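You operate a simulated robot arm through the tools that you are given. There is no shell and no other tool.

You are at the controls of a simulated robot arm. One attempt, no reset.

## Task
Build up the spare pulley on the rope bench.
Fine: pulley wheel down on the axle, then the axle knob on its thread, run down tight.

The check looks at the end state, three seconds after you hand in, the way a careful person would. Anything else that was tipped, shoved, dropped, spilled or broken makes it a failure.

## Robot
A 7-joint arm with a two-finger parallel gripper, fixed in place. Base frame: the origin is on the floor under the middle of its stand, x ahead of it, y to its left, z up; the work surface is at about z = 760. Readings come in mm, rad, newtons and seconds.
It reaches about 1247 mm from its shoulder. Its first joint turns from -2.304 to 2.304 rad. Payload 3.91 kg.
The tool frame sits at the grasp point between the pads (the TCP): z along the fingers, y along the line on which they close. The tips reach 30 mm beyond it. The gripper opens to 110 mm. The fingers are 20 mm wide and 10 mm thick; the gripper's body (48 by 112 mm) begins 55 mm behind the TCP.
Orientation is told as [roll, pitch, yaw] about the base's x, y, z axes, in that order, counted from this pose: with the fingers straight down and closing along the base's y, the tool's x points along the base's -x, its y along +y and its z along -z.

## Interface
- The arm moves only by the tool jog_arm. Its argument "increments" is a list that holds one entry, the list of rows, each a list of 7 numbers: the closure in counts, from 0 (fully open) to 255 (shut), then the shift along the tool's x, y, z in mm, then the turn, a rotation vector about the tool's x, y, z in rad. In form: [[[claw, tx, ty, tz, wx, wy, wz], ...]]. A call has 1 to 20 rows; each row is the pose to reach, as a shift and turn from the pose commanded when the call began, along the tool's axes at that moment. Rows are played at 5 a second. More than 50 mm and 0.15 rad between two rows, or a gripper value outside its range, and nothing of the call is played. Where a pose cannot be reached the arm comes as near as it can. A force on the tool above 60 N (or 10 N above the force at the start of the call, whichever is more), or a blocked arm, ends the call early, and 0.2 s more pass. Each finger travels about 108 mm/s and halts on what it meets, pressing with about 44 N; the grip force reading is that of the motor and also rises with nothing between the fingers. The clock runs only during rows and for 0.2 s after the last one: add rows that repeat a pose to give the fingers time. The reply holds the time, the measured pose of the TCP, the force on the tool along the base axes, the opening and the grip force, in the units named above and with some noise, with the torque about the TCP (base axes, N m) and any sound that the robot's microphone picked up, and new pictures: "views" is both (left out), scene, wrist or none.
- Cameras (640 x 400 px; columns grow to the right, rows downward): "scene" is fixed at [220.6, 650.8, 1496.5]; the picture's right is [-0.50, -0.87, 0.00], its down [-0.52, 0.30, -0.80] and it looks along [0.70, -0.40, -0.60] (base axes); focal length 309 px, centre (320, 200). "wrist" rides on the gripper at [72, 17, -103] in the tool frame; the picture's right is [-0.23, 0.97, 0.00], its down [-0.76, -0.18, -0.62] and it looks along [-0.61, -0.14, 0.78] (tool axes); focal length 222 px, centre (320, 200). There is no depth. A picture from a camera that has moved, and an enlarged one, comes with that camera's place and axes in the base frame and with its lens.
- inspect(camera, box): a new picture of the part [left, top, right, bottom] of that camera's present view, enlarged. It takes no simulated time.
- hand_in(): hands the job in; it is judged then, once.

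Nothing tells you positions but the pictures and the camera data. Unless the task says otherwise, let go and move clear before handing in.

The tools are called after "Emit:" as a command line: name --argument value ..., lists and objects as JSON in quotes. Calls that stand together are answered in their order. jog_arm: Moves the arm, as the interface text tells. Its arguments: {"type":"object","properties":{"increments":{"type":"array","items":{"type":"array","items":{"type":"array","items":{"type":"number"}}}},"views":{"type":"string","enum":["both","scene","wrist","none"]}},"required":["increments"]} The other tools are called the same way: inspect (camera, box) takes an enlarged picture of a part of a camera's view; hand_in () hands the job in.

At the start:

```text
clock: 0.0
tcp_pos: [656.3, 313.0, 1236.0]
tool_rot: [0.0, 0.0, -0.001]
wrist_force: [-1.0, 1.0, -0.1]
moment: [0.0, 0.01, 0.03]
finger_gap: 110.0
grasp_force: 0.1
```

scene: 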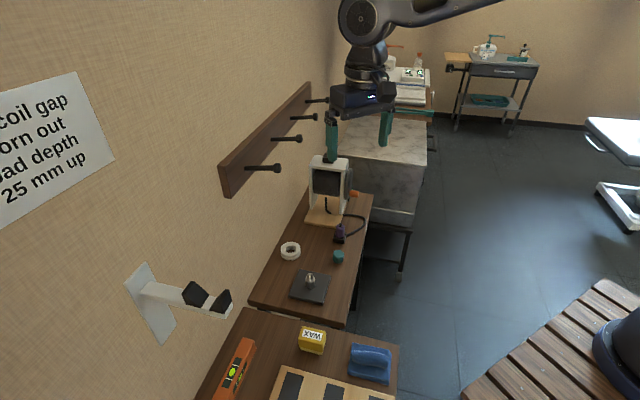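
wrist: 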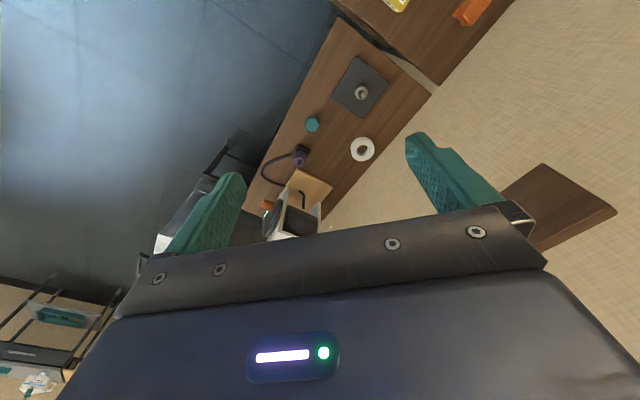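

I see a small bench with a dark square plate carrying an axle, a white ring-like wheel, and a teal knob. First I'll take enlarged pictures to work out positions.

Emit:
inspect --camera "scene" --box '[240, 220, 380, 308]'

Emit:
inspect --camera "wrist" --box '[260, 40, 440, 180]'

Emit:
inspect --camera "scene" --box '[0, 60, 130, 240]'

```text
4.55 times, centred on (310, 264) of scene
camera zoom: at [220.6, 650.8, 1496.5], right [-0.5, -0.87, 0.0], down [-0.52, 0.3, -0.8], along [0.7, -0.4, -0.6], focal length 1403 px, centre (366, -91)
```

zoom: 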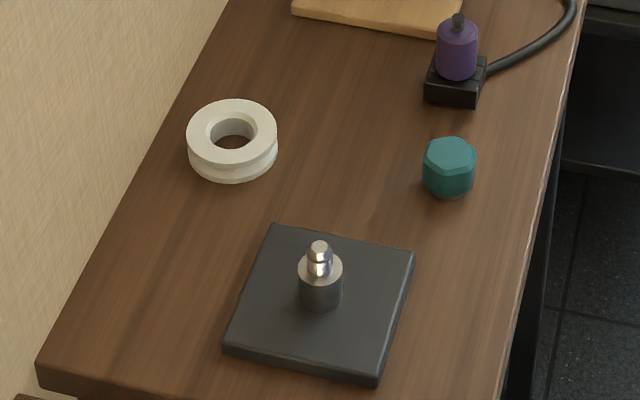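

```text
2.86 times, centred on (350, 110) of wrist
camera zoom: at [582.2, 329.3, 1339.7], right [0.23, 0.97, 0.0], down [0.76, -0.18, 0.62], along [0.61, -0.14, -0.78], focal length 635 px, centre (234, 457)
```

zoom: 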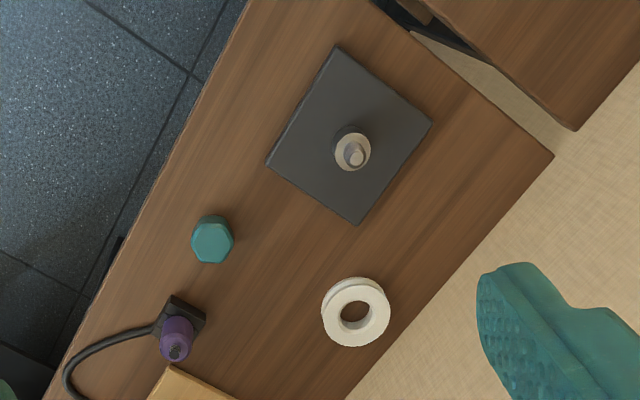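

```text
2.22 times, centred on (65, 150) of scene
camera zoom: at [220.6, 650.8, 1496.5], right [-0.5, -0.87, 0.0], down [-0.52, 0.3, -0.8], along [0.7, -0.4, -0.6], focal length 686 px, centre (887, 311)
```

zoom: 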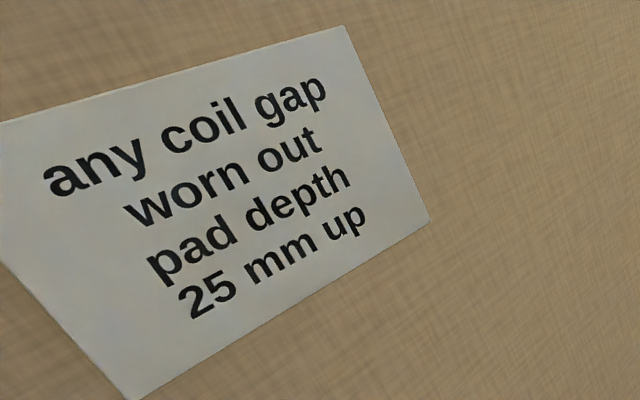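

The bench runs diagonally (about 45°) along the wall. I put the axle near (722, 396), the wheel near (863, 388) and the knob near (767, 270). I'll lower the arm to get a closer look, turning the fingers so they close along the wall direction.

Emit:
jog_arm --increments '[[[0, -8, 4, 35, 0, 0, -0.1], [0, -16, 8, 70, 0, 0, -0.2], [0, -24, 12, 105, 0, 0, -0.3], [0, -32, 16, 140, 0, 0, -0.4], [0, -40, 20, 175, 0, 0, -0.5], [0, -48, 24, 210, 0, 0, -0.6], [0, -56, 28, 245, 0, 0, -0.7], [0, -64, 32, 270, 0, 0, -0.785], [0, -64, 32, 270, 0, 0, -0.785]]]' --views "both"

```text
clock: 2.0
tcp_pos: [719.2, 348.6, 966.9]
tool_rot: [0.0, 0.0, 0.788]
wrist_force: [-0.3, 0.3, 0.9]
moment: [0.02, -0.02, 0.01]
finger_gap: 110.0
grasp_force: 0.1
camera wrist: at [655.2, 308.2, 1069.6], right [-0.53, 0.85, 0.0], down [0.66, 0.41, 0.62], along [0.53, 0.33, -0.78], focal length 222 px, centre (320, 200)
```

scene: 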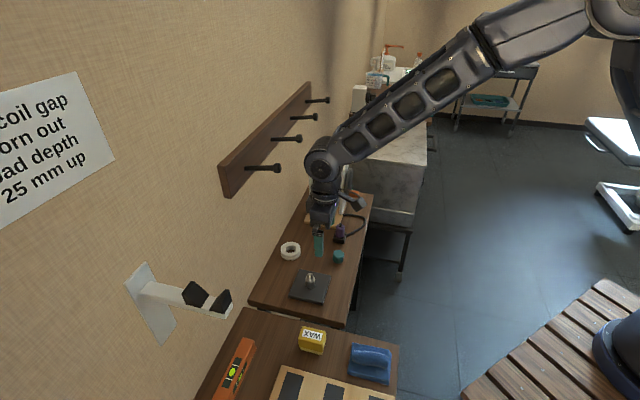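
wrist: 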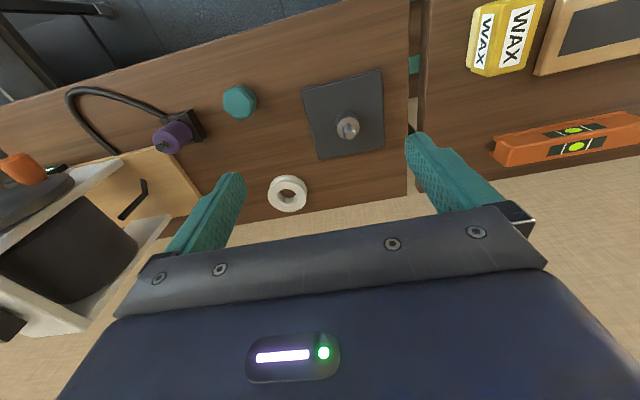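

The view is clear and all three parts sit on the near bench. I'm zooming in to measure them.

Emit:
inspect --camera "wrist" --box '[200, 60, 400, 220]'

Emit:
inspect --camera "wrist" --box '[260, 160, 320, 220]'

Emit:
inspect --camera "wrist" --box '[300, 70, 390, 165]'

Emit:
inspect --camera "wrist" --box '[140, 75, 270, 165]'

Emit:
inspect --camera "scene" --box '[270, 130, 360, 310]'

```text
2.50 times, centred on (300, 140) of wrist
camera zoom: at [655.2, 308.2, 1069.6], right [-0.53, 0.85, 0.0], down [0.66, 0.41, 0.62], along [0.53, 0.33, -0.78], focal length 555 px, centre (370, 350)
```

zoom: 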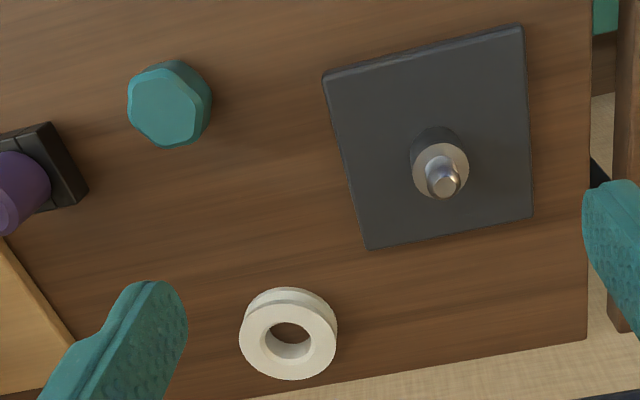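

```text
6.67 times, centred on (290, 190) of wrist
camera zoom: at [655.2, 308.2, 1069.6], right [-0.53, 0.85, 0.0], down [0.66, 0.41, 0.62], along [0.53, 0.33, -0.78], focal length 1481 px, centre (520, 267)
```

zoom: 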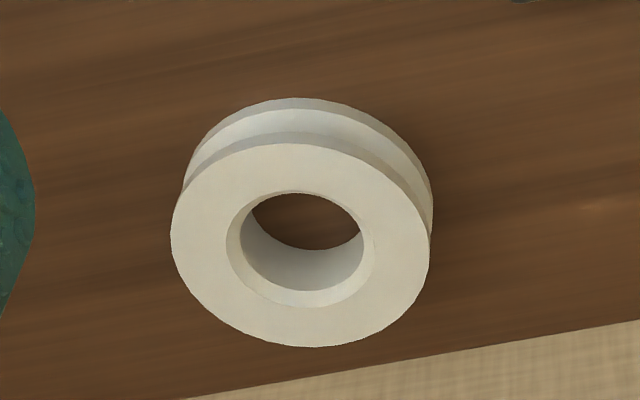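

```text
4.21 times, centred on (345, 118) of wrist
camera zoom: at [655.2, 308.2, 1069.6], right [-0.53, 0.85, 0.0], down [0.66, 0.41, 0.62], along [0.53, 0.33, -0.78], focal length 935 px, centre (215, 547)
```

zoom: 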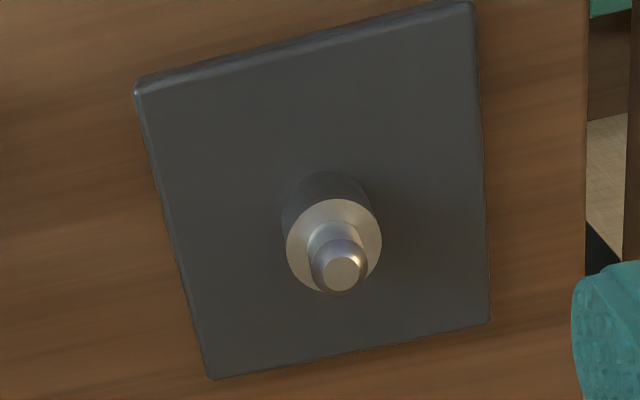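

```text
4.44 times, centred on (205, 120) of wrist
camera zoom: at [655.2, 308.2, 1069.6], right [-0.53, 0.85, 0.0], down [0.66, 0.41, 0.62], along [0.53, 0.33, -0.78], focal length 987 px, centre (831, 556)
```

zoom: 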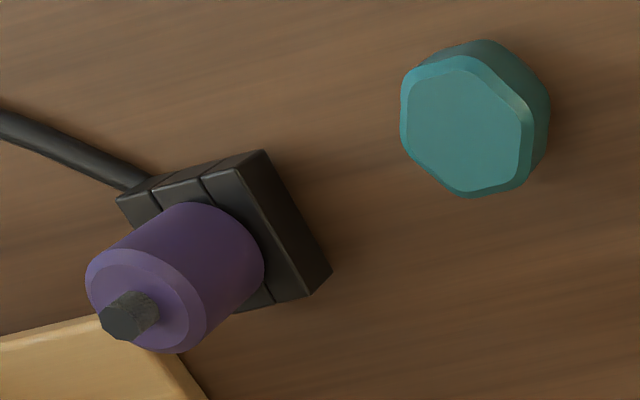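

```text
2.22 times, centred on (315, 220) of scene
camera zoom: at [220.6, 650.8, 1496.5], right [-0.5, -0.87, 0.0], down [-0.52, 0.3, -0.8], along [0.7, -0.4, -0.6], focal length 686 px, centre (331, 156)
```

zoom: 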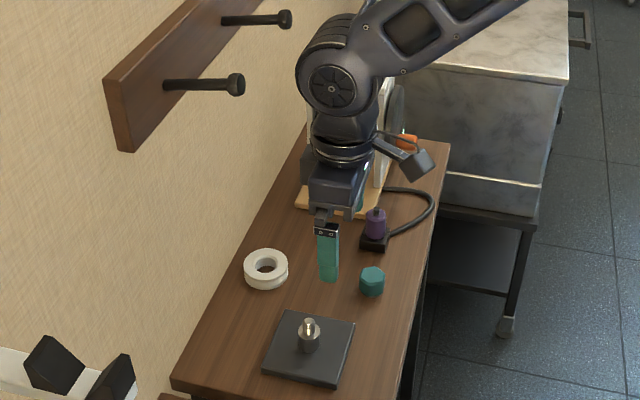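

I measure the axle at about (725, 393), with its shoulder at z≈796 and its top at z≈818. The wheel is at about (873, 383) and roughly 20 mm thick, and the knob is at about (774, 266). Next I'll go low over the wheel, staying under the wall pegs and clear of the axle.

Emit:
jog_arm --increments '[[[0, -9, -16, 24, 0, 0, 0], [0, -18, -32, 48, 0, 0, 0], [0, -27.5, -48, 73, 0, 0, 0], [0, -36.6, -63.7, 97, 0, 0, 0], [0, -60.6, -69, 106, 0, 0, 0], [0, -84.6, -74.5, 115, 0, 0, 0], [0, -108.7, -80, 124, 0, 0, 0], [0, -132.7, -85.2, 132, 0, 0, 0], [0, -132.7, -85.2, 132, 0, 0, 0], [0, -132.7, -85.2, 132, 0, 0, 0]]]' --views "both"

```text
clock: 4.2
tcp_pos: [874.4, 378.9, 832.3]
tool_rot: [0.0, 0.0, 0.785]
wrist_force: [-0.7, 0.3, -0.3]
moment: [-0.02, 0.03, 0.0]
finger_gap: 109.9
grasp_force: 0.1
camera wrist: at [809.8, 339.4, 936.1], right [-0.53, 0.85, 0.0], down [0.66, 0.41, 0.62], along [0.53, 0.33, -0.78], focal length 222 px, centre (320, 200)
```

scene: 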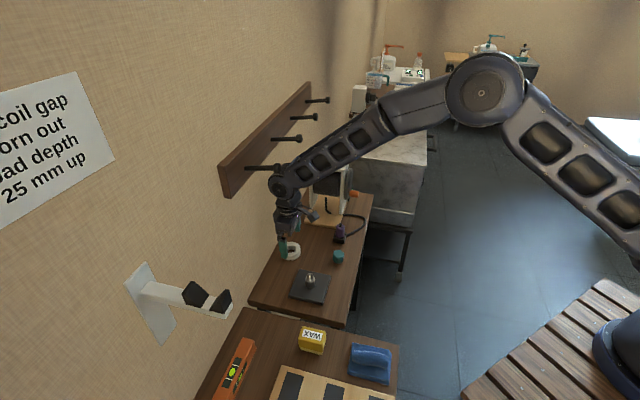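
wrist: 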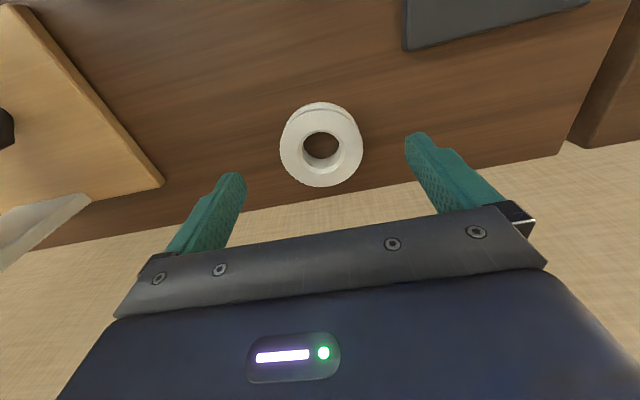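

Emit:
inspect --camera "wrist" --box '[260, 90, 380, 210]'

Emit:
inspect --camera "scene" --box '[230, 130, 370, 310]'

```text
3.33 times, centred on (320, 150) of wrist
camera zoom: at [809.8, 339.4, 936.1], right [-0.53, 0.85, 0.0], down [0.66, 0.41, 0.62], along [0.53, 0.33, -0.78], focal length 740 px, centre (320, 367)
```

zoom: 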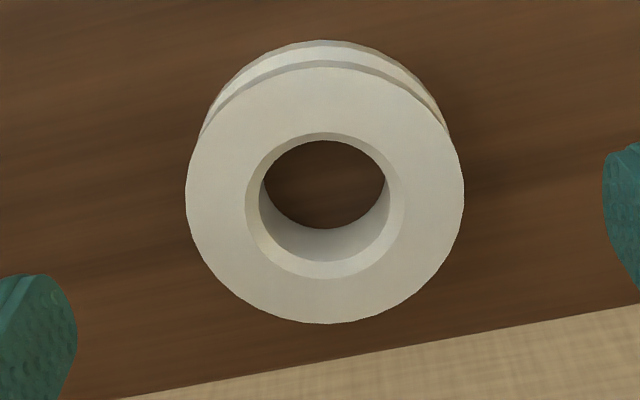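

```text
2.22 times, centred on (300, 220) of scene
camera zoom: at [220.6, 650.8, 1496.5], right [-0.5, -0.87, 0.0], down [-0.52, 0.3, -0.8], along [0.7, -0.4, -0.6], focal length 686 px, centre (364, 156)
```

zoom: 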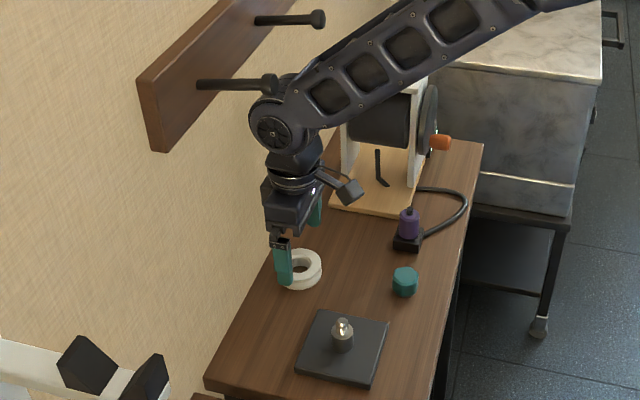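

The wheel sits almost exactly under the TCP, about 4 mm along tool −x, and is about 63 mm across and 19–20 mm thick. I'll descend so the tips are just above the bench, then check before closing.

Emit:
jog_arm --increments '[[[0, -2, 0, 10, 0, 0, 0], [0, -4, 0, 20, 0, 0, 0], [0, -4, 0, 29, 0, 0, 0], [0, -4, 0, 37, 0, 0, 0], [0, -4, 0, 37, 0, 0, 0], [0, -4, 0, 37, 0, 0, 0]]]' --views "both"

```text
clock: 5.6
tcp_pos: [878.1, 382.5, 796.8]
tool_rot: [0.001, 0.0, 0.785]
wrist_force: [-0.1, -0.9, -0.2]
moment: [-0.03, 0.0, -0.01]
finger_gap: 110.0
grasp_force: 0.1
camera wrist: at [813.5, 342.3, 900.0], right [-0.53, 0.85, 0.0], down [0.66, 0.41, 0.62], along [0.53, 0.33, -0.78], focal length 222 px, centre (320, 200)
```

scene: 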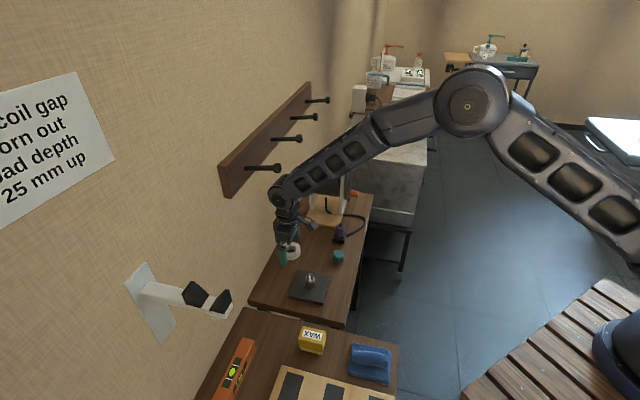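
wrist: 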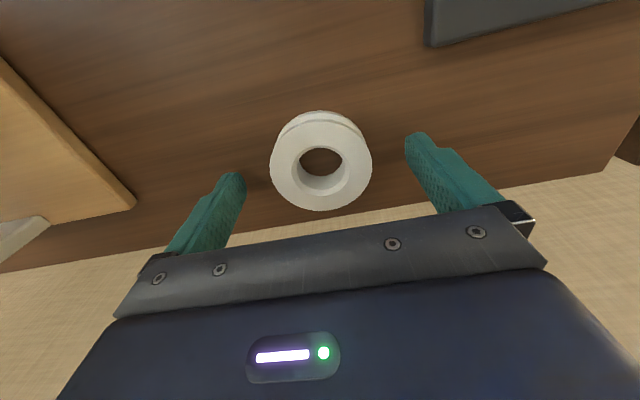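

Emit:
inspect --camera "wrist" --box '[200, 90, 460, 240]'

Emit:
inspect --camera "scene" --box '[260, 170, 340, 280]'

```text
2.46 times, centred on (330, 165) of wrist
camera zoom: at [813.5, 342.3, 900.0], right [-0.53, 0.85, 0.0], down [0.66, 0.41, 0.62], along [0.53, 0.33, -0.78], focal length 547 px, centre (295, 286)
```

zoom: 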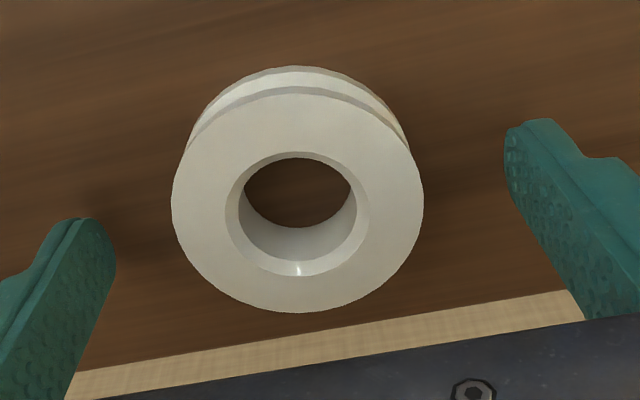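

```text
3.64 times, centred on (300, 225) of scene
camera zoom: at [220.6, 650.8, 1496.5], right [-0.5, -0.87, 0.0], down [-0.52, 0.3, -0.8], along [0.7, -0.4, -0.6], focal length 1122 px, centre (393, 109)
```

zoom: 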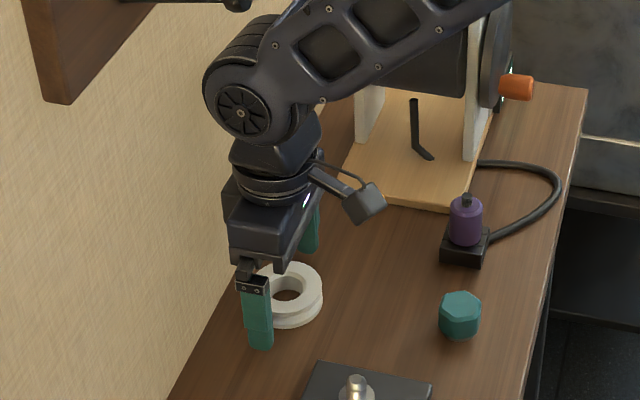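

The wheel is centred between the fingers. I'll go down 3 mm more and close on its rim.

Emit:
jog_arm --increments '[[[0, -1, 0, 3, 0, 0, 0], [0, -1, 0, 3, 0, 0, 0], [60, -1, 0, 3, 0, 0, 0], [90, -1, 0, 3, 0, 0, 0], [200, -1, 0, 3, 0, 0, 0], [200, -1, 0, 3, 0, 0, 0], [200, -1, 0, 3, 0, 0, 0]]]' --views "both"

```text
clock: 7.2
tcp_pos: [877.7, 382.3, 794.4]
tool_rot: [0.0, 0.001, 0.785]
wrist_force: [0.4, -0.6, 0.5]
moment: [-0.03, 0.01, 0.02]
finger_gap: 62.7
grasp_force: 43.9
camera wrist: at [813.2, 342.7, 897.6], right [-0.53, 0.85, 0.0], down [0.66, 0.41, 0.62], along [0.53, 0.33, -0.78], focal length 222 px, centre (320, 200)
```

scene: 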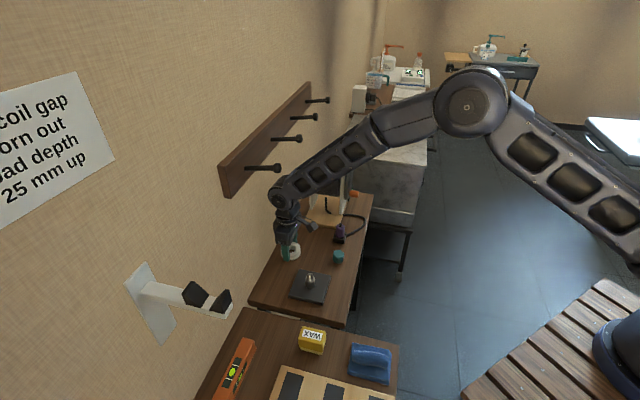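
wrist: 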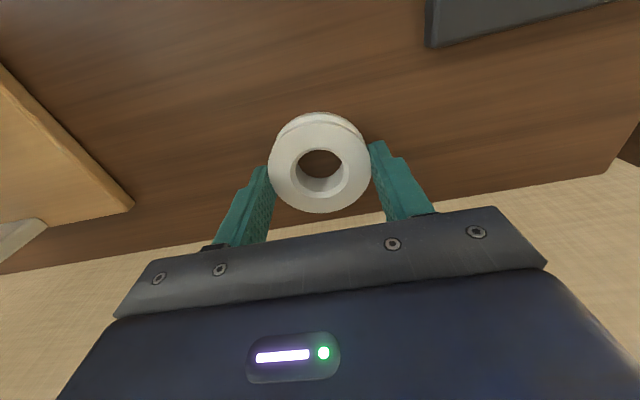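

The wheel is held (gap 62.7 mm). I'll lift it and carry it over the axle, staying above the stud top.

Emit:
jog_arm --increments '[[[200, 0, 0, -15, 0, 0, 0], [200, 0, 0, -35, 0, 0, 0], [200, 12, 14, -55, 0, 0, 0], [200, 30, 35, -70, 0, 0, 0], [200, 52, 60, -75, 0, 0, 0], [200, 76, 88, -75, 0, 0, 0], [200, 92, 106, -75, 0, 0, 0], [200, 100, 115.7, -75, 0, 0, 0], [200, 100, 115.7, -75, 0, 0, 0], [200, 100, 115.7, -75, 0, 0, 0]]]' --views "both"

```text
clock: 9.4
tcp_pos: [725.5, 391.7, 868.9]
tool_rot: [0.001, -0.001, 0.786]
wrist_force: [-0.7, -0.3, -0.9]
moment: [0.01, -0.03, 0.03]
finger_gap: 62.7
grasp_force: 44.3
camera wrist: at [662.1, 352.6, 972.9], right [-0.53, 0.85, 0.0], down [0.66, 0.41, 0.62], along [0.53, 0.33, -0.78], focal length 222 px, centre (320, 200)
```

scene: 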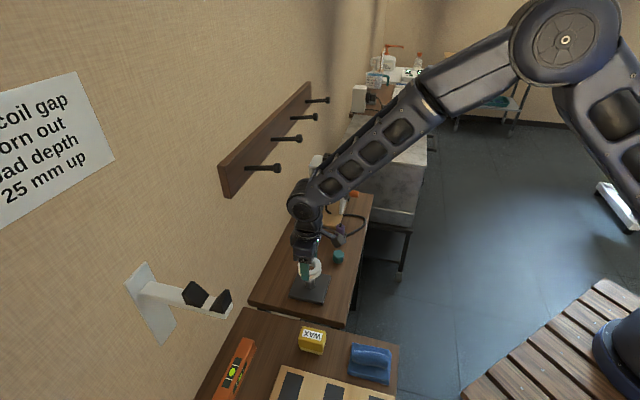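
wrist: 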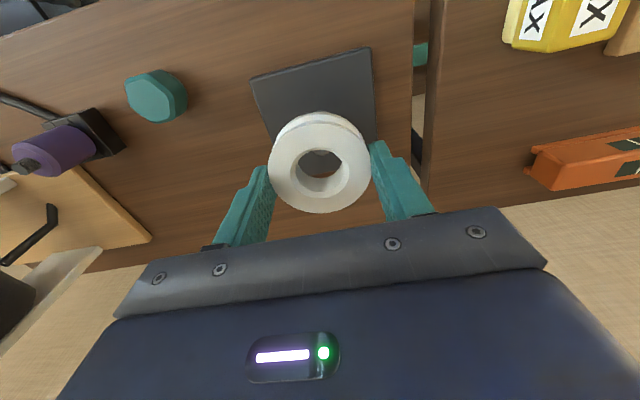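

Emit:
inspect --camera "wrist" --box '[240, 40, 400, 220]'

Emit:
inspect --camera "wrist" --box '[265, 105, 375, 215]'

Emit:
inspect --camera "scene" --box '[275, 220, 345, 310]'

```text
2.22 times, centred on (320, 130) of wrist
camera zoom: at [662.1, 352.6, 972.9], right [-0.53, 0.85, 0.0], down [0.66, 0.41, 0.62], along [0.53, 0.33, -0.78], focal length 494 px, centre (320, 356)
```

zoom: 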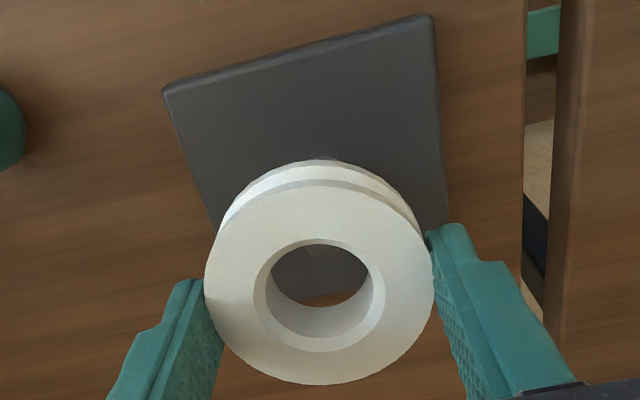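

```text
3.64 times, centred on (320, 160) of wrist
camera zoom: at [662.1, 352.6, 972.9], right [-0.53, 0.85, 0.0], down [0.66, 0.41, 0.62], along [0.53, 0.33, -0.78], focal length 808 px, centre (320, 346)
```

zoom: 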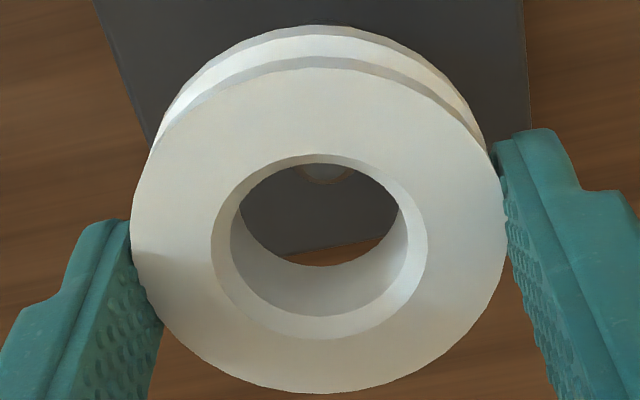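

```text
4.44 times, centred on (310, 265) of scene
camera zoom: at [220.6, 650.8, 1496.5], right [-0.5, -0.87, 0.0], down [-0.52, 0.3, -0.8], along [0.7, -0.4, -0.6], focal length 1372 px, centre (364, -89)
```

zoom: 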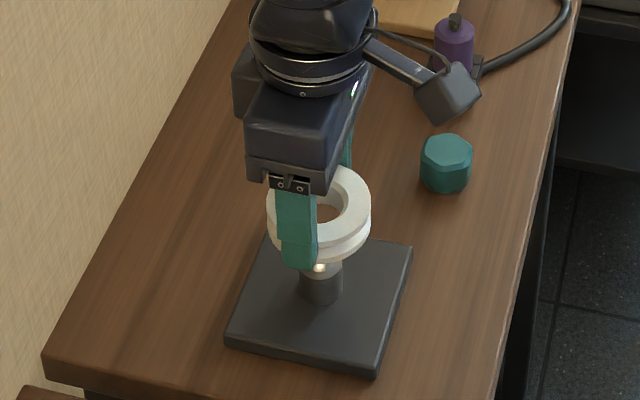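

The wheel looks centred on the TCP. I'll lower it so the thin stud enters the hole (about 6 mm clearance all round), stop just above the shoulder, and check concentricity there.

Emit:
jog_arm --increments '[[[200, 0, 0, 8, 0, 0, 0], [200, 0, 0, 16, 0, 0, 0], [200, 0, 0, 24, 0, 0, 0], [200, 0, 0, 31, 0, 0, 0], [200, 0, 0, 31, 0, 0, 0], [200, 0, 0, 31, 0, 0, 0]]]' --views "both"

Emit:
inspect --camera "wrist" --box '[265, 105, 375, 215]'

Emit:
inspect --camera "scene" --box '[280, 240, 340, 310]'

```text
clock: 10.8
tcp_pos: [725.5, 393.6, 839.7]
tool_rot: [-0.001, 0.0, 0.786]
wrist_force: [-0.1, -0.7, -0.8]
moment: [0.0, -0.03, -0.02]
finger_gap: 62.7
grasp_force: 43.8
camera wrist: at [661.5, 353.2, 942.4], right [-0.53, 0.85, 0.0], down [0.66, 0.41, 0.62], along [0.53, 0.33, -0.78], focal length 222 px, centre (320, 200)
```

scene: 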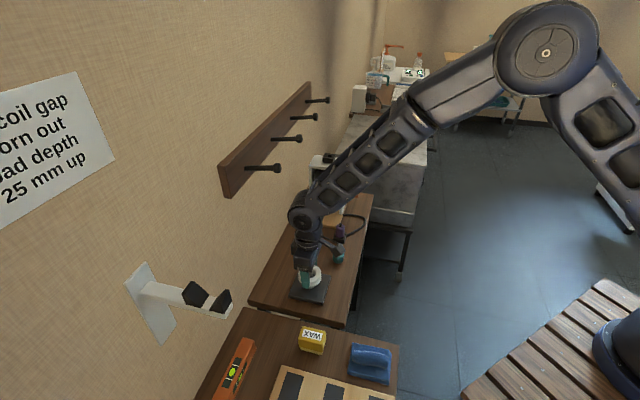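
wrist: 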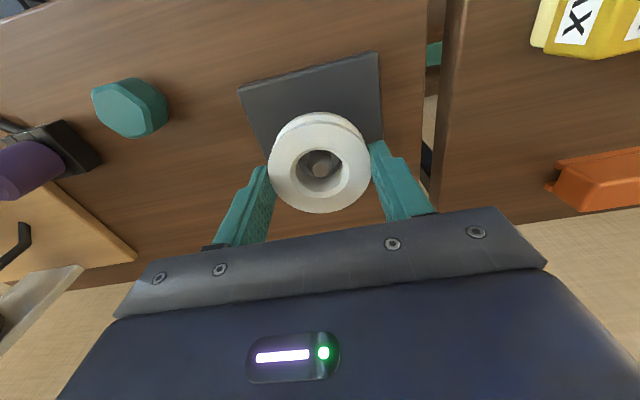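

```text
3.64 times, centred on (320, 160) of wrist
camera zoom: at [661.5, 353.2, 942.4], right [-0.53, 0.85, 0.0], down [0.66, 0.41, 0.62], along [0.53, 0.33, -0.78], focal length 808 px, centre (320, 346)
```

zoom: 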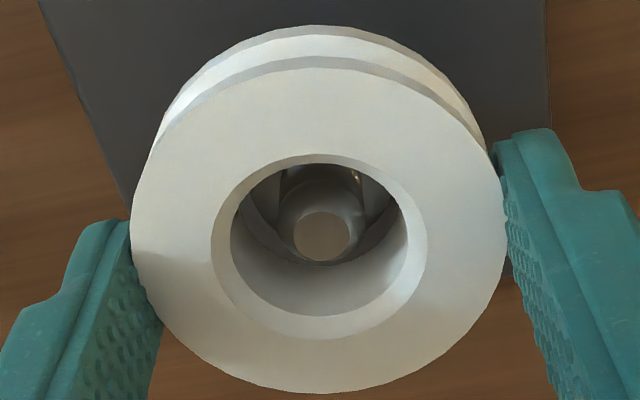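

```text
5.71 times, centred on (310, 275) of scene
camera zoom: at [220.6, 650.8, 1496.5], right [-0.5, -0.87, 0.0], down [-0.52, 0.3, -0.8], along [0.7, -0.4, -0.6], focal length 1764 px, centre (377, -229)
```

zoom: 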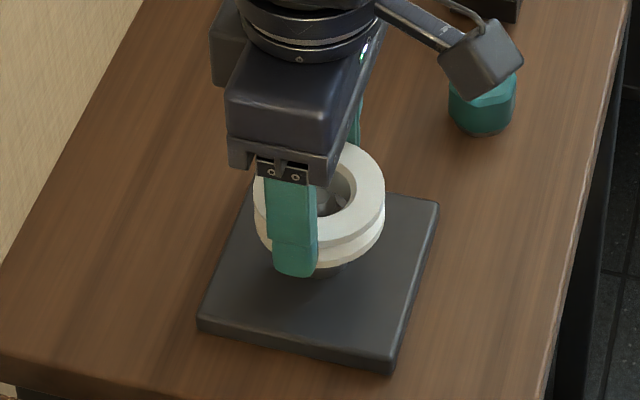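

The stud is inside the hole and within about half a millimetre of concentric. I'll lower over the shoulder in small steps and watch the force.

Emit:
jog_arm --increments '[[[200, 0, 0.3, 3, 0, 0, 0], [200, 0, 0.3, 6, 0, 0, 0], [200, 0, 0.3, 8, 0, 0, 0], [200, 0, 0.3, 10, 0, 0, 0], [200, 0, 0.3, 10, 0, 0, 0]]]' --views "both"

Emit:
inspect --camera "wrist" --box '[265, 105, 375, 215]'

Emit:
inspect --camera "scene" --box '[280, 240, 340, 310]'

```text
clock: 12.0
tcp_pos: [724.0, 394.6, 827.6]
tool_rot: [-0.001, 0.0, 0.785]
wrist_force: [-0.2, 0.6, -0.4]
moment: [0.0, -0.01, 0.05]
finger_gap: 62.7
grasp_force: 43.6
camera wrist: at [660.3, 354.3, 931.3], right [-0.53, 0.85, 0.0], down [0.66, 0.41, 0.62], along [0.53, 0.33, -0.78], focal length 222 px, centre (320, 200)
```

scene: 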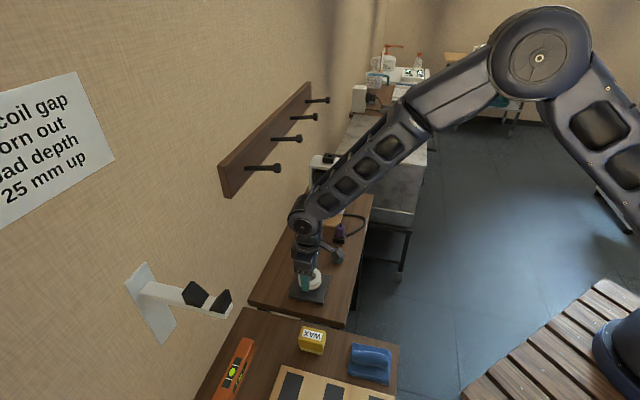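
wrist: 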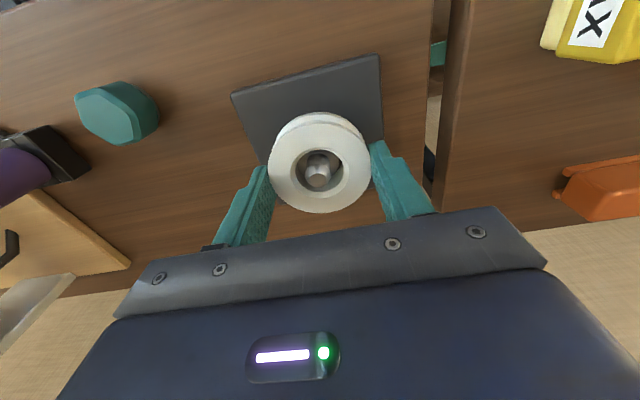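

```text
3.64 times, centred on (320, 160) of wrist
camera zoom: at [660.3, 354.3, 931.3], right [-0.53, 0.85, 0.0], down [0.66, 0.41, 0.62], along [0.53, 0.33, -0.78], focal length 808 px, centre (320, 346)
```

zoom: 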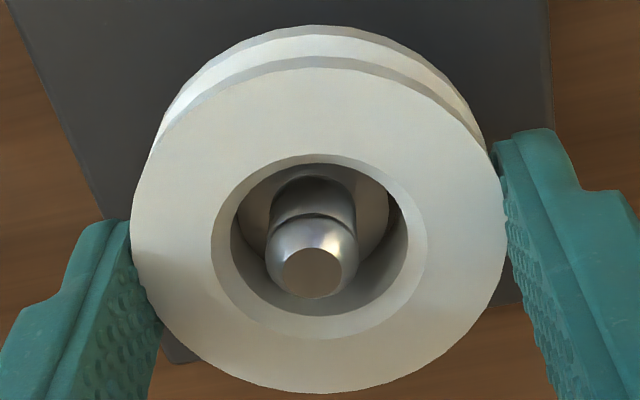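

```text
5.71 times, centred on (310, 275) of scene
camera zoom: at [220.6, 650.8, 1496.5], right [-0.5, -0.87, 0.0], down [-0.52, 0.3, -0.8], along [0.7, -0.4, -0.6], focal length 1764 px, centre (377, -229)
```

zoom: 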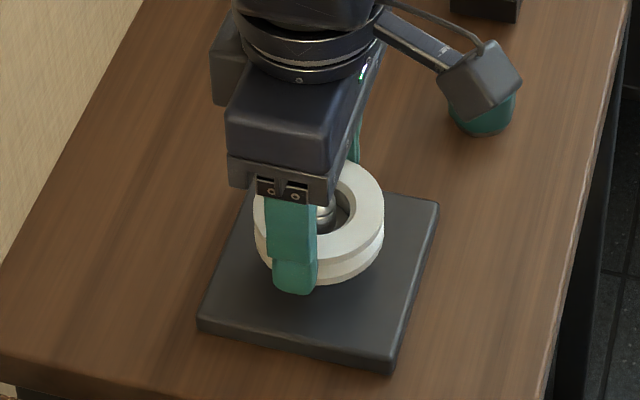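

Emit:
inspect --camera "wrist" --box '[292, 142, 348, 200]'

Emit:
jog_arm --increments '[[[200, 0, 0, 0, 0, 0, 0], [200, 0, 0, 0, 0, 0, 0], [200, 0, 0, 0, 0, 0, 0]]]' --views "wrist"

Emit:
inspect --camera "wrist" --box '[292, 142, 348, 200]'

```text
6.90 times, centred on (320, 171) of wrist
camera zoom: at [660.3, 354.3, 931.3], right [-0.53, 0.85, 0.0], down [0.66, 0.41, 0.62], along [0.53, 0.33, -0.78], focal length 1532 px, centre (320, 400)
```

zoom: 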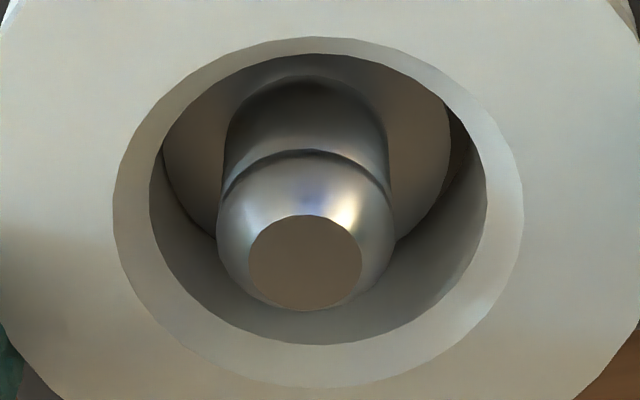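

```text
clock: 12.8
tcp_pos: [724.4, 393.6, 826.8]
tool_rot: [0.001, 0.0, 0.786]
wrist_force: [0.4, -0.2, 0.0]
moment: [-0.04, -0.01, 0.01]
finger_gap: 62.6
grasp_force: 44.3
camera wrist: at [660.4, 354.2, 931.4], right [-0.53, 0.85, 0.0], down [0.66, 0.41, 0.62], along [0.53, 0.33, -0.78], focal length 222 px, centre (320, 200)
```

wrist: 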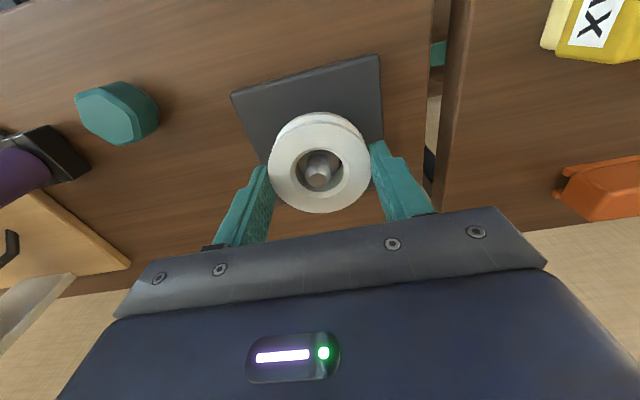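

```text
6.90 times, centred on (320, 171) of wrist
camera zoom: at [660.4, 354.2, 931.4], right [-0.53, 0.85, 0.0], down [0.66, 0.41, 0.62], along [0.53, 0.33, -0.78], focal length 1532 px, centre (320, 400)
```

zoom: 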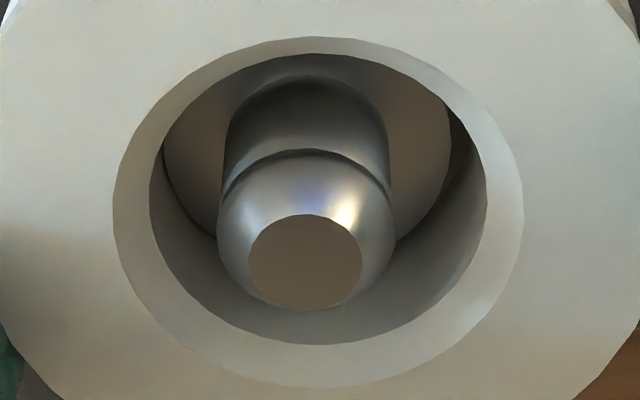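

The arm has settled with the wheel about 1 mm off the axle. I'll nudge to correct it and ease down 3 mm.

Emit:
jog_arm --increments '[[[200, -1.2, -1.1, 0, 0, 0, 0], [200, -1.2, -1.1, 0, 0, 0, 0], [200, -1.2, -1.1, 1.5, 0, 0, 0], [200, -1.2, -1.1, 3, 0, 0, 0], [200, -1.2, -1.1, 3, 0, 0, 0], [200, -1.2, -1.1, 3, 0, 0, 0]]]' --views "wrist"

Emit:
inspect --camera "wrist" --box '[292, 142, 348, 200]'

Emit:
inspect --camera "scene" --box '[290, 250, 335, 300]'

```text
clock: 14.2
tcp_pos: [725.8, 394.2, 824.8]
tool_rot: [-0.001, -0.001, 0.785]
wrist_force: [-1.0, -2.0, 0.6]
moment: [-0.04, 0.03, 0.0]
finger_gap: 62.8
grasp_force: 44.4
camera wrist: at [662.0, 354.5, 928.4], right [-0.53, 0.85, 0.0], down [0.66, 0.41, 0.62], along [0.53, 0.33, -0.78], focal length 222 px, centre (320, 200)
```

wrist: 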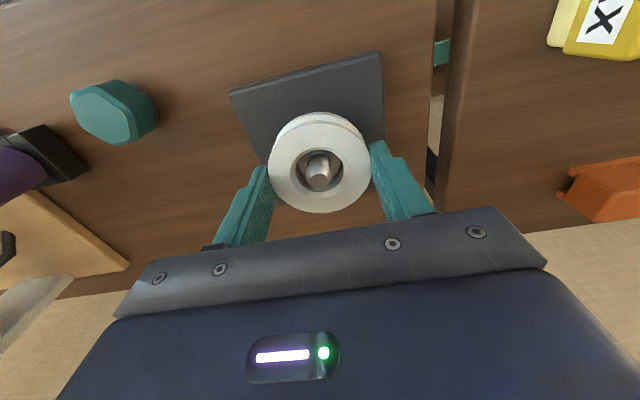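

```text
6.90 times, centred on (320, 171) of wrist
camera zoom: at [662.0, 354.5, 928.4], right [-0.53, 0.85, 0.0], down [0.66, 0.41, 0.62], along [0.53, 0.33, -0.78], focal length 1532 px, centre (320, 400)
```

zoom: 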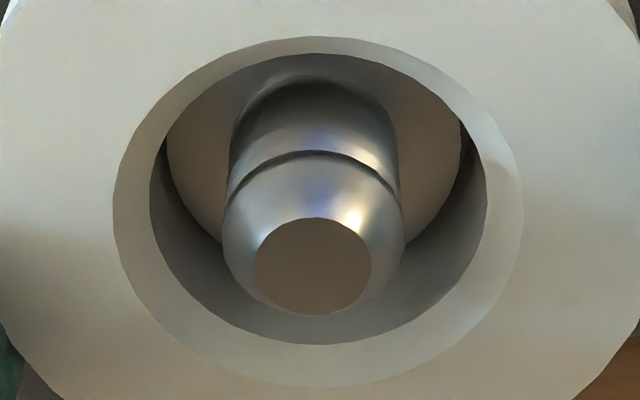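

```text
8.00 times, centred on (312, 275) of scene
camera zoom: at [220.6, 650.8, 1496.5], right [-0.5, -0.87, 0.0], down [-0.52, 0.3, -0.8], along [0.7, -0.4, -0.6], focal length 2469 px, centre (380, -400)
```

zoom: 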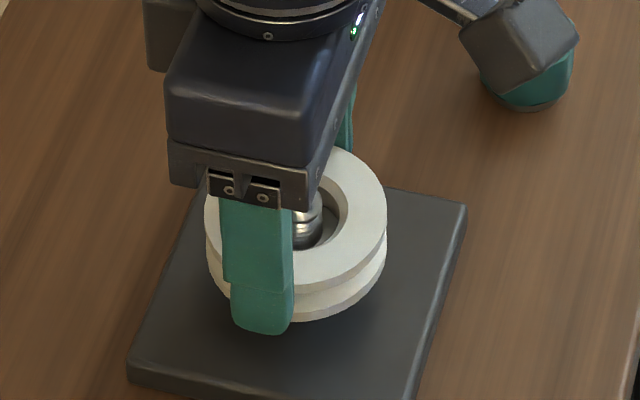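

Emit:
jog_arm --increments '[[[200, 0.4, -0.5, 0, 0, 0, 0], [200, 0.4, -0.5, 0, 0, 0, 0], [200, 0.4, -0.5, 1.5, 0, 0, 0], [200, 0.4, -0.5, 3, 0, 0, 0], [200, 0.4, -0.5, 3, 0, 0, 0], [200, 0.4, -0.5, 3, 0, 0, 0]]]' --views "wrist"

Emit:
inspect --camera "wrist" --box '[292, 142, 348, 200]'

Emit:
inspect --camera "scene" --box '[290, 250, 335, 300]'

```text
clock: 15.6
tcp_pos: [726.5, 395.5, 821.7]
tool_rot: [0.0, 0.0, 0.785]
wrist_force: [-1.9, 0.8, -0.8]
moment: [0.07, 0.07, -0.04]
finger_gap: 62.7
grasp_force: 44.2
camera wrist: at [662.6, 353.5, 925.6], right [-0.53, 0.85, 0.0], down [0.66, 0.41, 0.62], along [0.53, 0.33, -0.78], focal length 222 px, centre (320, 200)
```

wrist: 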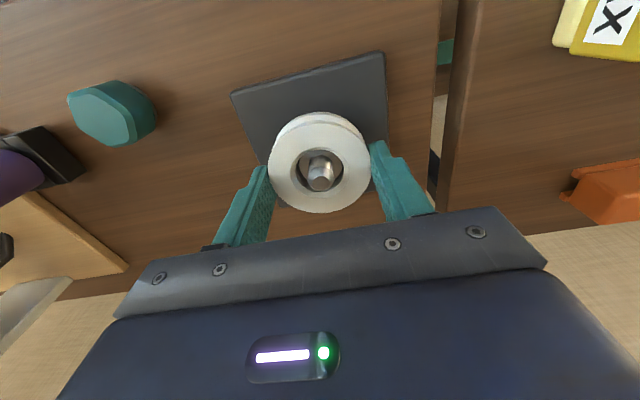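

```text
6.90 times, centred on (320, 171) of wrist
camera zoom: at [662.6, 353.5, 925.6], right [-0.53, 0.85, 0.0], down [0.66, 0.41, 0.62], along [0.53, 0.33, -0.78], focal length 1532 px, centre (320, 400)
```

zoom: 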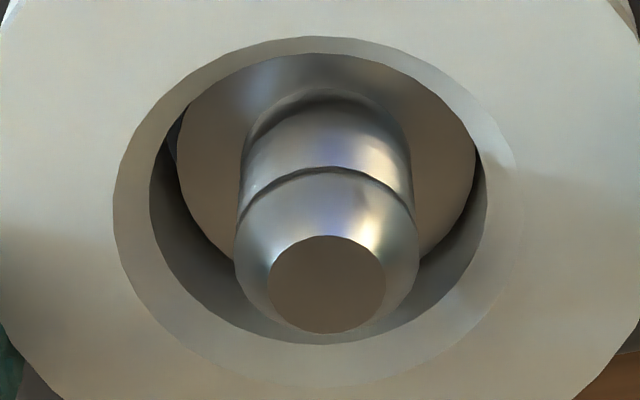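

```text
8.00 times, centred on (312, 275) of scene
camera zoom: at [220.6, 650.8, 1496.5], right [-0.5, -0.87, 0.0], down [-0.52, 0.3, -0.8], along [0.7, -0.4, -0.6], focal length 2469 px, centre (380, -400)
```

zoom: 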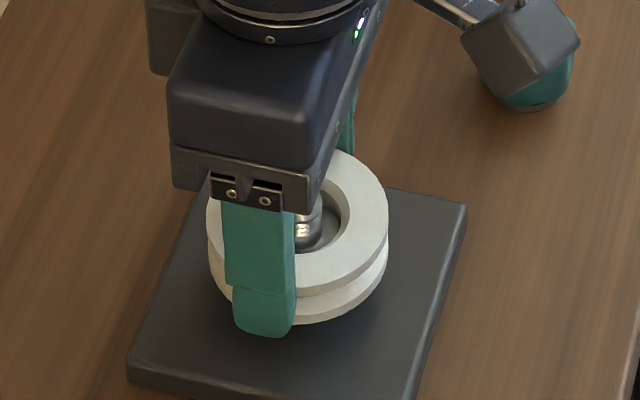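

Emit:
jog_arm --increments '[[[200, 0, 0.5, 0, 0, 0, 0], [200, 0, 0.5, 1.5, 0, 0, 0], [200, 0, 0.5, 3, 0, 0, 0], [200, 0, 0.5, 4.5, 0, 0, 0], [200, 0, 0.5, 6, 0, 0, 0], [200, 0, 0.5, 6, 0, 0, 0]]]' --views "wrist"

Emit:
inspect --camera "wrist" --box '[292, 142, 348, 200]'

Emit:
inspect --camera "scene" --box '[290, 250, 335, 300]'

```text
clock: 17.0
tcp_pos: [725.9, 392.8, 816.0]
tool_rot: [-0.001, -0.001, 0.787]
wrist_force: [-0.5, 0.1, -0.9]
moment: [-0.01, 0.0, 0.0]
finger_gap: 62.8
grasp_force: 44.5
camera wrist: at [662.4, 352.8, 918.9], right [-0.53, 0.85, 0.0], down [0.66, 0.41, 0.62], along [0.53, 0.33, -0.78], focal length 222 px, centre (320, 200)
```

wrist: 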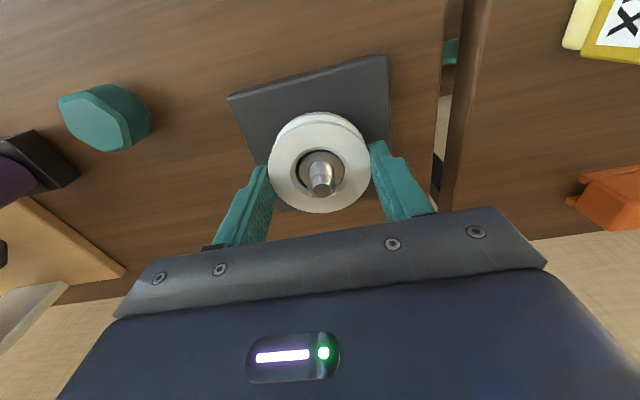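

```text
6.90 times, centred on (320, 171) of wrist
camera zoom: at [662.4, 352.8, 918.9], right [-0.53, 0.85, 0.0], down [0.66, 0.41, 0.62], along [0.53, 0.33, -0.78], focal length 1532 px, centre (320, 400)
```

zoom: 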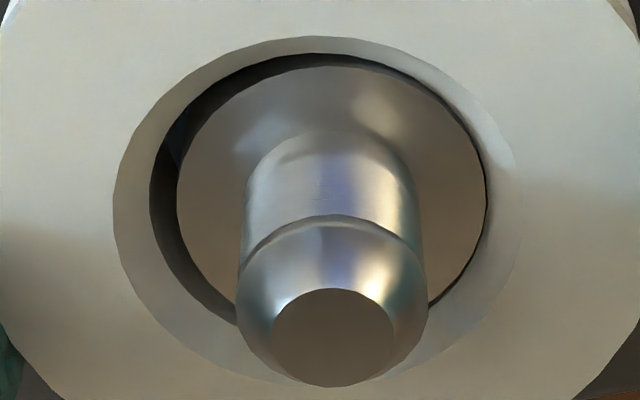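

```text
8.00 times, centred on (312, 275) of scene
camera zoom: at [220.6, 650.8, 1496.5], right [-0.5, -0.87, 0.0], down [-0.52, 0.3, -0.8], along [0.7, -0.4, -0.6], focal length 2469 px, centre (380, -400)
```

zoom: 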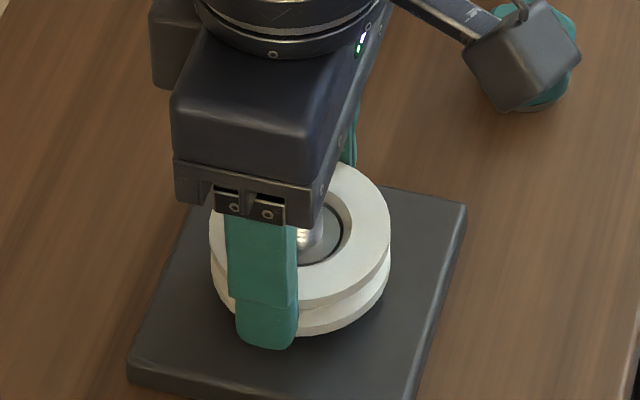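

Emit:
jog_arm --increments '[[[200, 0, 1.0, 0, 0, 0, 0], [200, 0, 1.0, 0, 0, 0, 0], [200, 0, 1.0, 2, 0, 0, 0], [200, 0, 1.0, 4, 0, 0, 0], [200, 0, 1.0, 6, 0, 0, 0], [200, 0, 1.0, 6, 0, 0, 0]]]' --views "wrist"

Emit:
inspect --camera "wrist" --box '[292, 142, 348, 200]'

Emit:
inspect --camera "scene" --box '[290, 250, 335, 300]'

```text
clock: 18.4
tcp_pos: [725.3, 395.2, 810.8]
tool_rot: [-0.001, 0.001, 0.787]
wrist_force: [0.0, 0.8, -1.0]
moment: [-0.02, 0.01, 0.02]
finger_gap: 62.5
grasp_force: 43.6
camera wrist: at [660.9, 354.2, 913.8], right [-0.53, 0.85, 0.0], down [0.66, 0.41, 0.62], along [0.53, 0.33, -0.78], focal length 222 px, centre (320, 200)
```

wrist: 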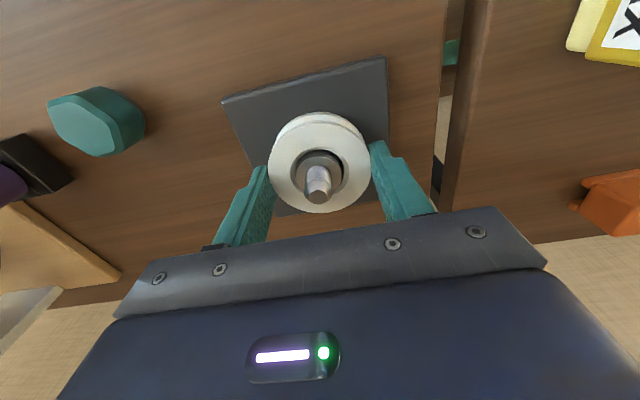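

```text
6.90 times, centred on (320, 171) of wrist
camera zoom: at [660.9, 354.2, 913.8], right [-0.53, 0.85, 0.0], down [0.66, 0.41, 0.62], along [0.53, 0.33, -0.78], focal length 1532 px, centre (320, 400)
```

zoom: 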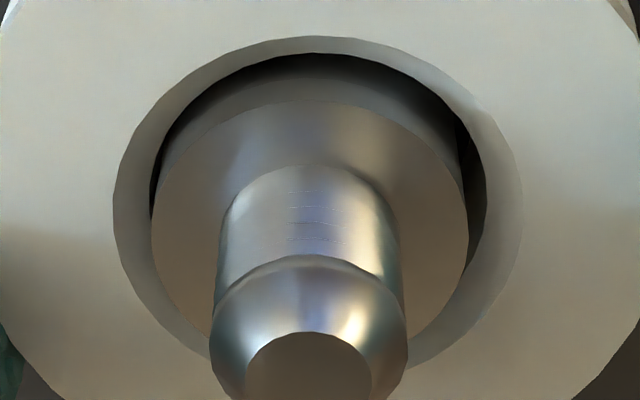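

```text
8.00 times, centred on (312, 275) of scene
camera zoom: at [220.6, 650.8, 1496.5], right [-0.5, -0.87, 0.0], down [-0.52, 0.3, -0.8], along [0.7, -0.4, -0.6], focal length 2469 px, centre (380, -400)
```

zoom: 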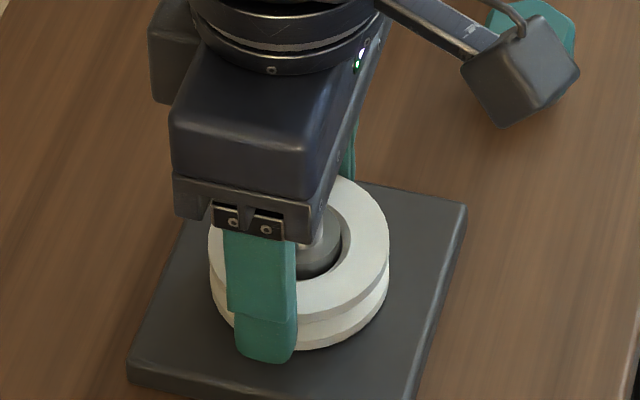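

Emit:
jog_arm --increments '[[[200, 0, -0.5, 0, 0, 0, 0], [200, 0, -0.5, 1, 0, 0, 0], [200, 0, -0.5, 2, 0, 0, 0], [200, 0, -0.5, 3, 0, 0, 0], [200, 0, -0.5, 3, 0, 0, 0]]]' --views "wrist"

Emit:
inspect --camera "wrist" --box '[292, 142, 348, 200]'

Emit:
inspect --camera "scene" --box '[290, 250, 335, 300]'

```text
clock: 19.6
tcp_pos: [725.0, 393.9, 808.4]
tool_rot: [0.002, -0.001, 0.787]
wrist_force: [0.0, -3.5, 8.5]
moment: [-0.23, 0.11, 0.03]
finger_gap: 62.8
grasp_force: 43.6
camera wrist: at [661.2, 353.9, 911.7], right [-0.53, 0.85, 0.0], down [0.66, 0.41, 0.62], along [0.53, 0.33, -0.78], focal length 222 px, centre (320, 200)
```

wrist: 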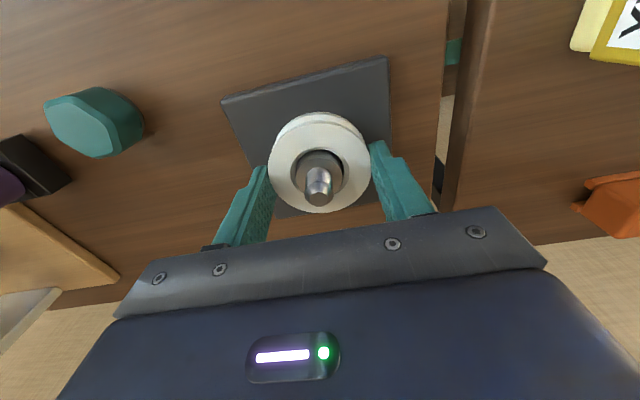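

```text
6.90 times, centred on (320, 171) of wrist
camera zoom: at [661.2, 353.9, 911.7], right [-0.53, 0.85, 0.0], down [0.66, 0.41, 0.62], along [0.53, 0.33, -0.78], focal length 1532 px, centre (320, 400)
```

zoom: 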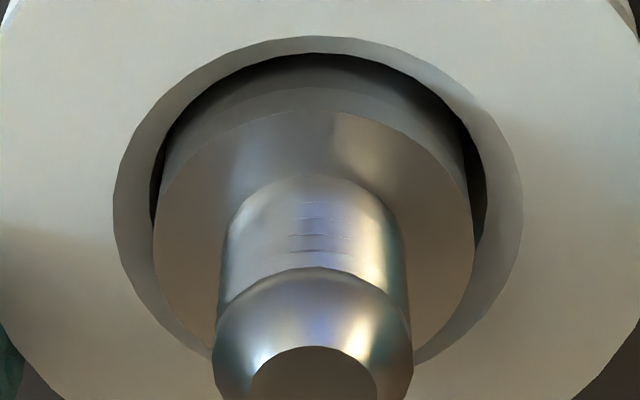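

```text
8.00 times, centred on (312, 275) of scene
camera zoom: at [220.6, 650.8, 1496.5], right [-0.5, -0.87, 0.0], down [-0.52, 0.3, -0.8], along [0.7, -0.4, -0.6], focal length 2469 px, centre (380, -400)
```

zoom: 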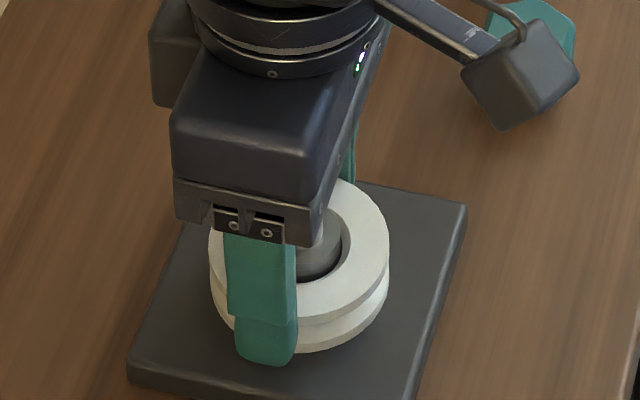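

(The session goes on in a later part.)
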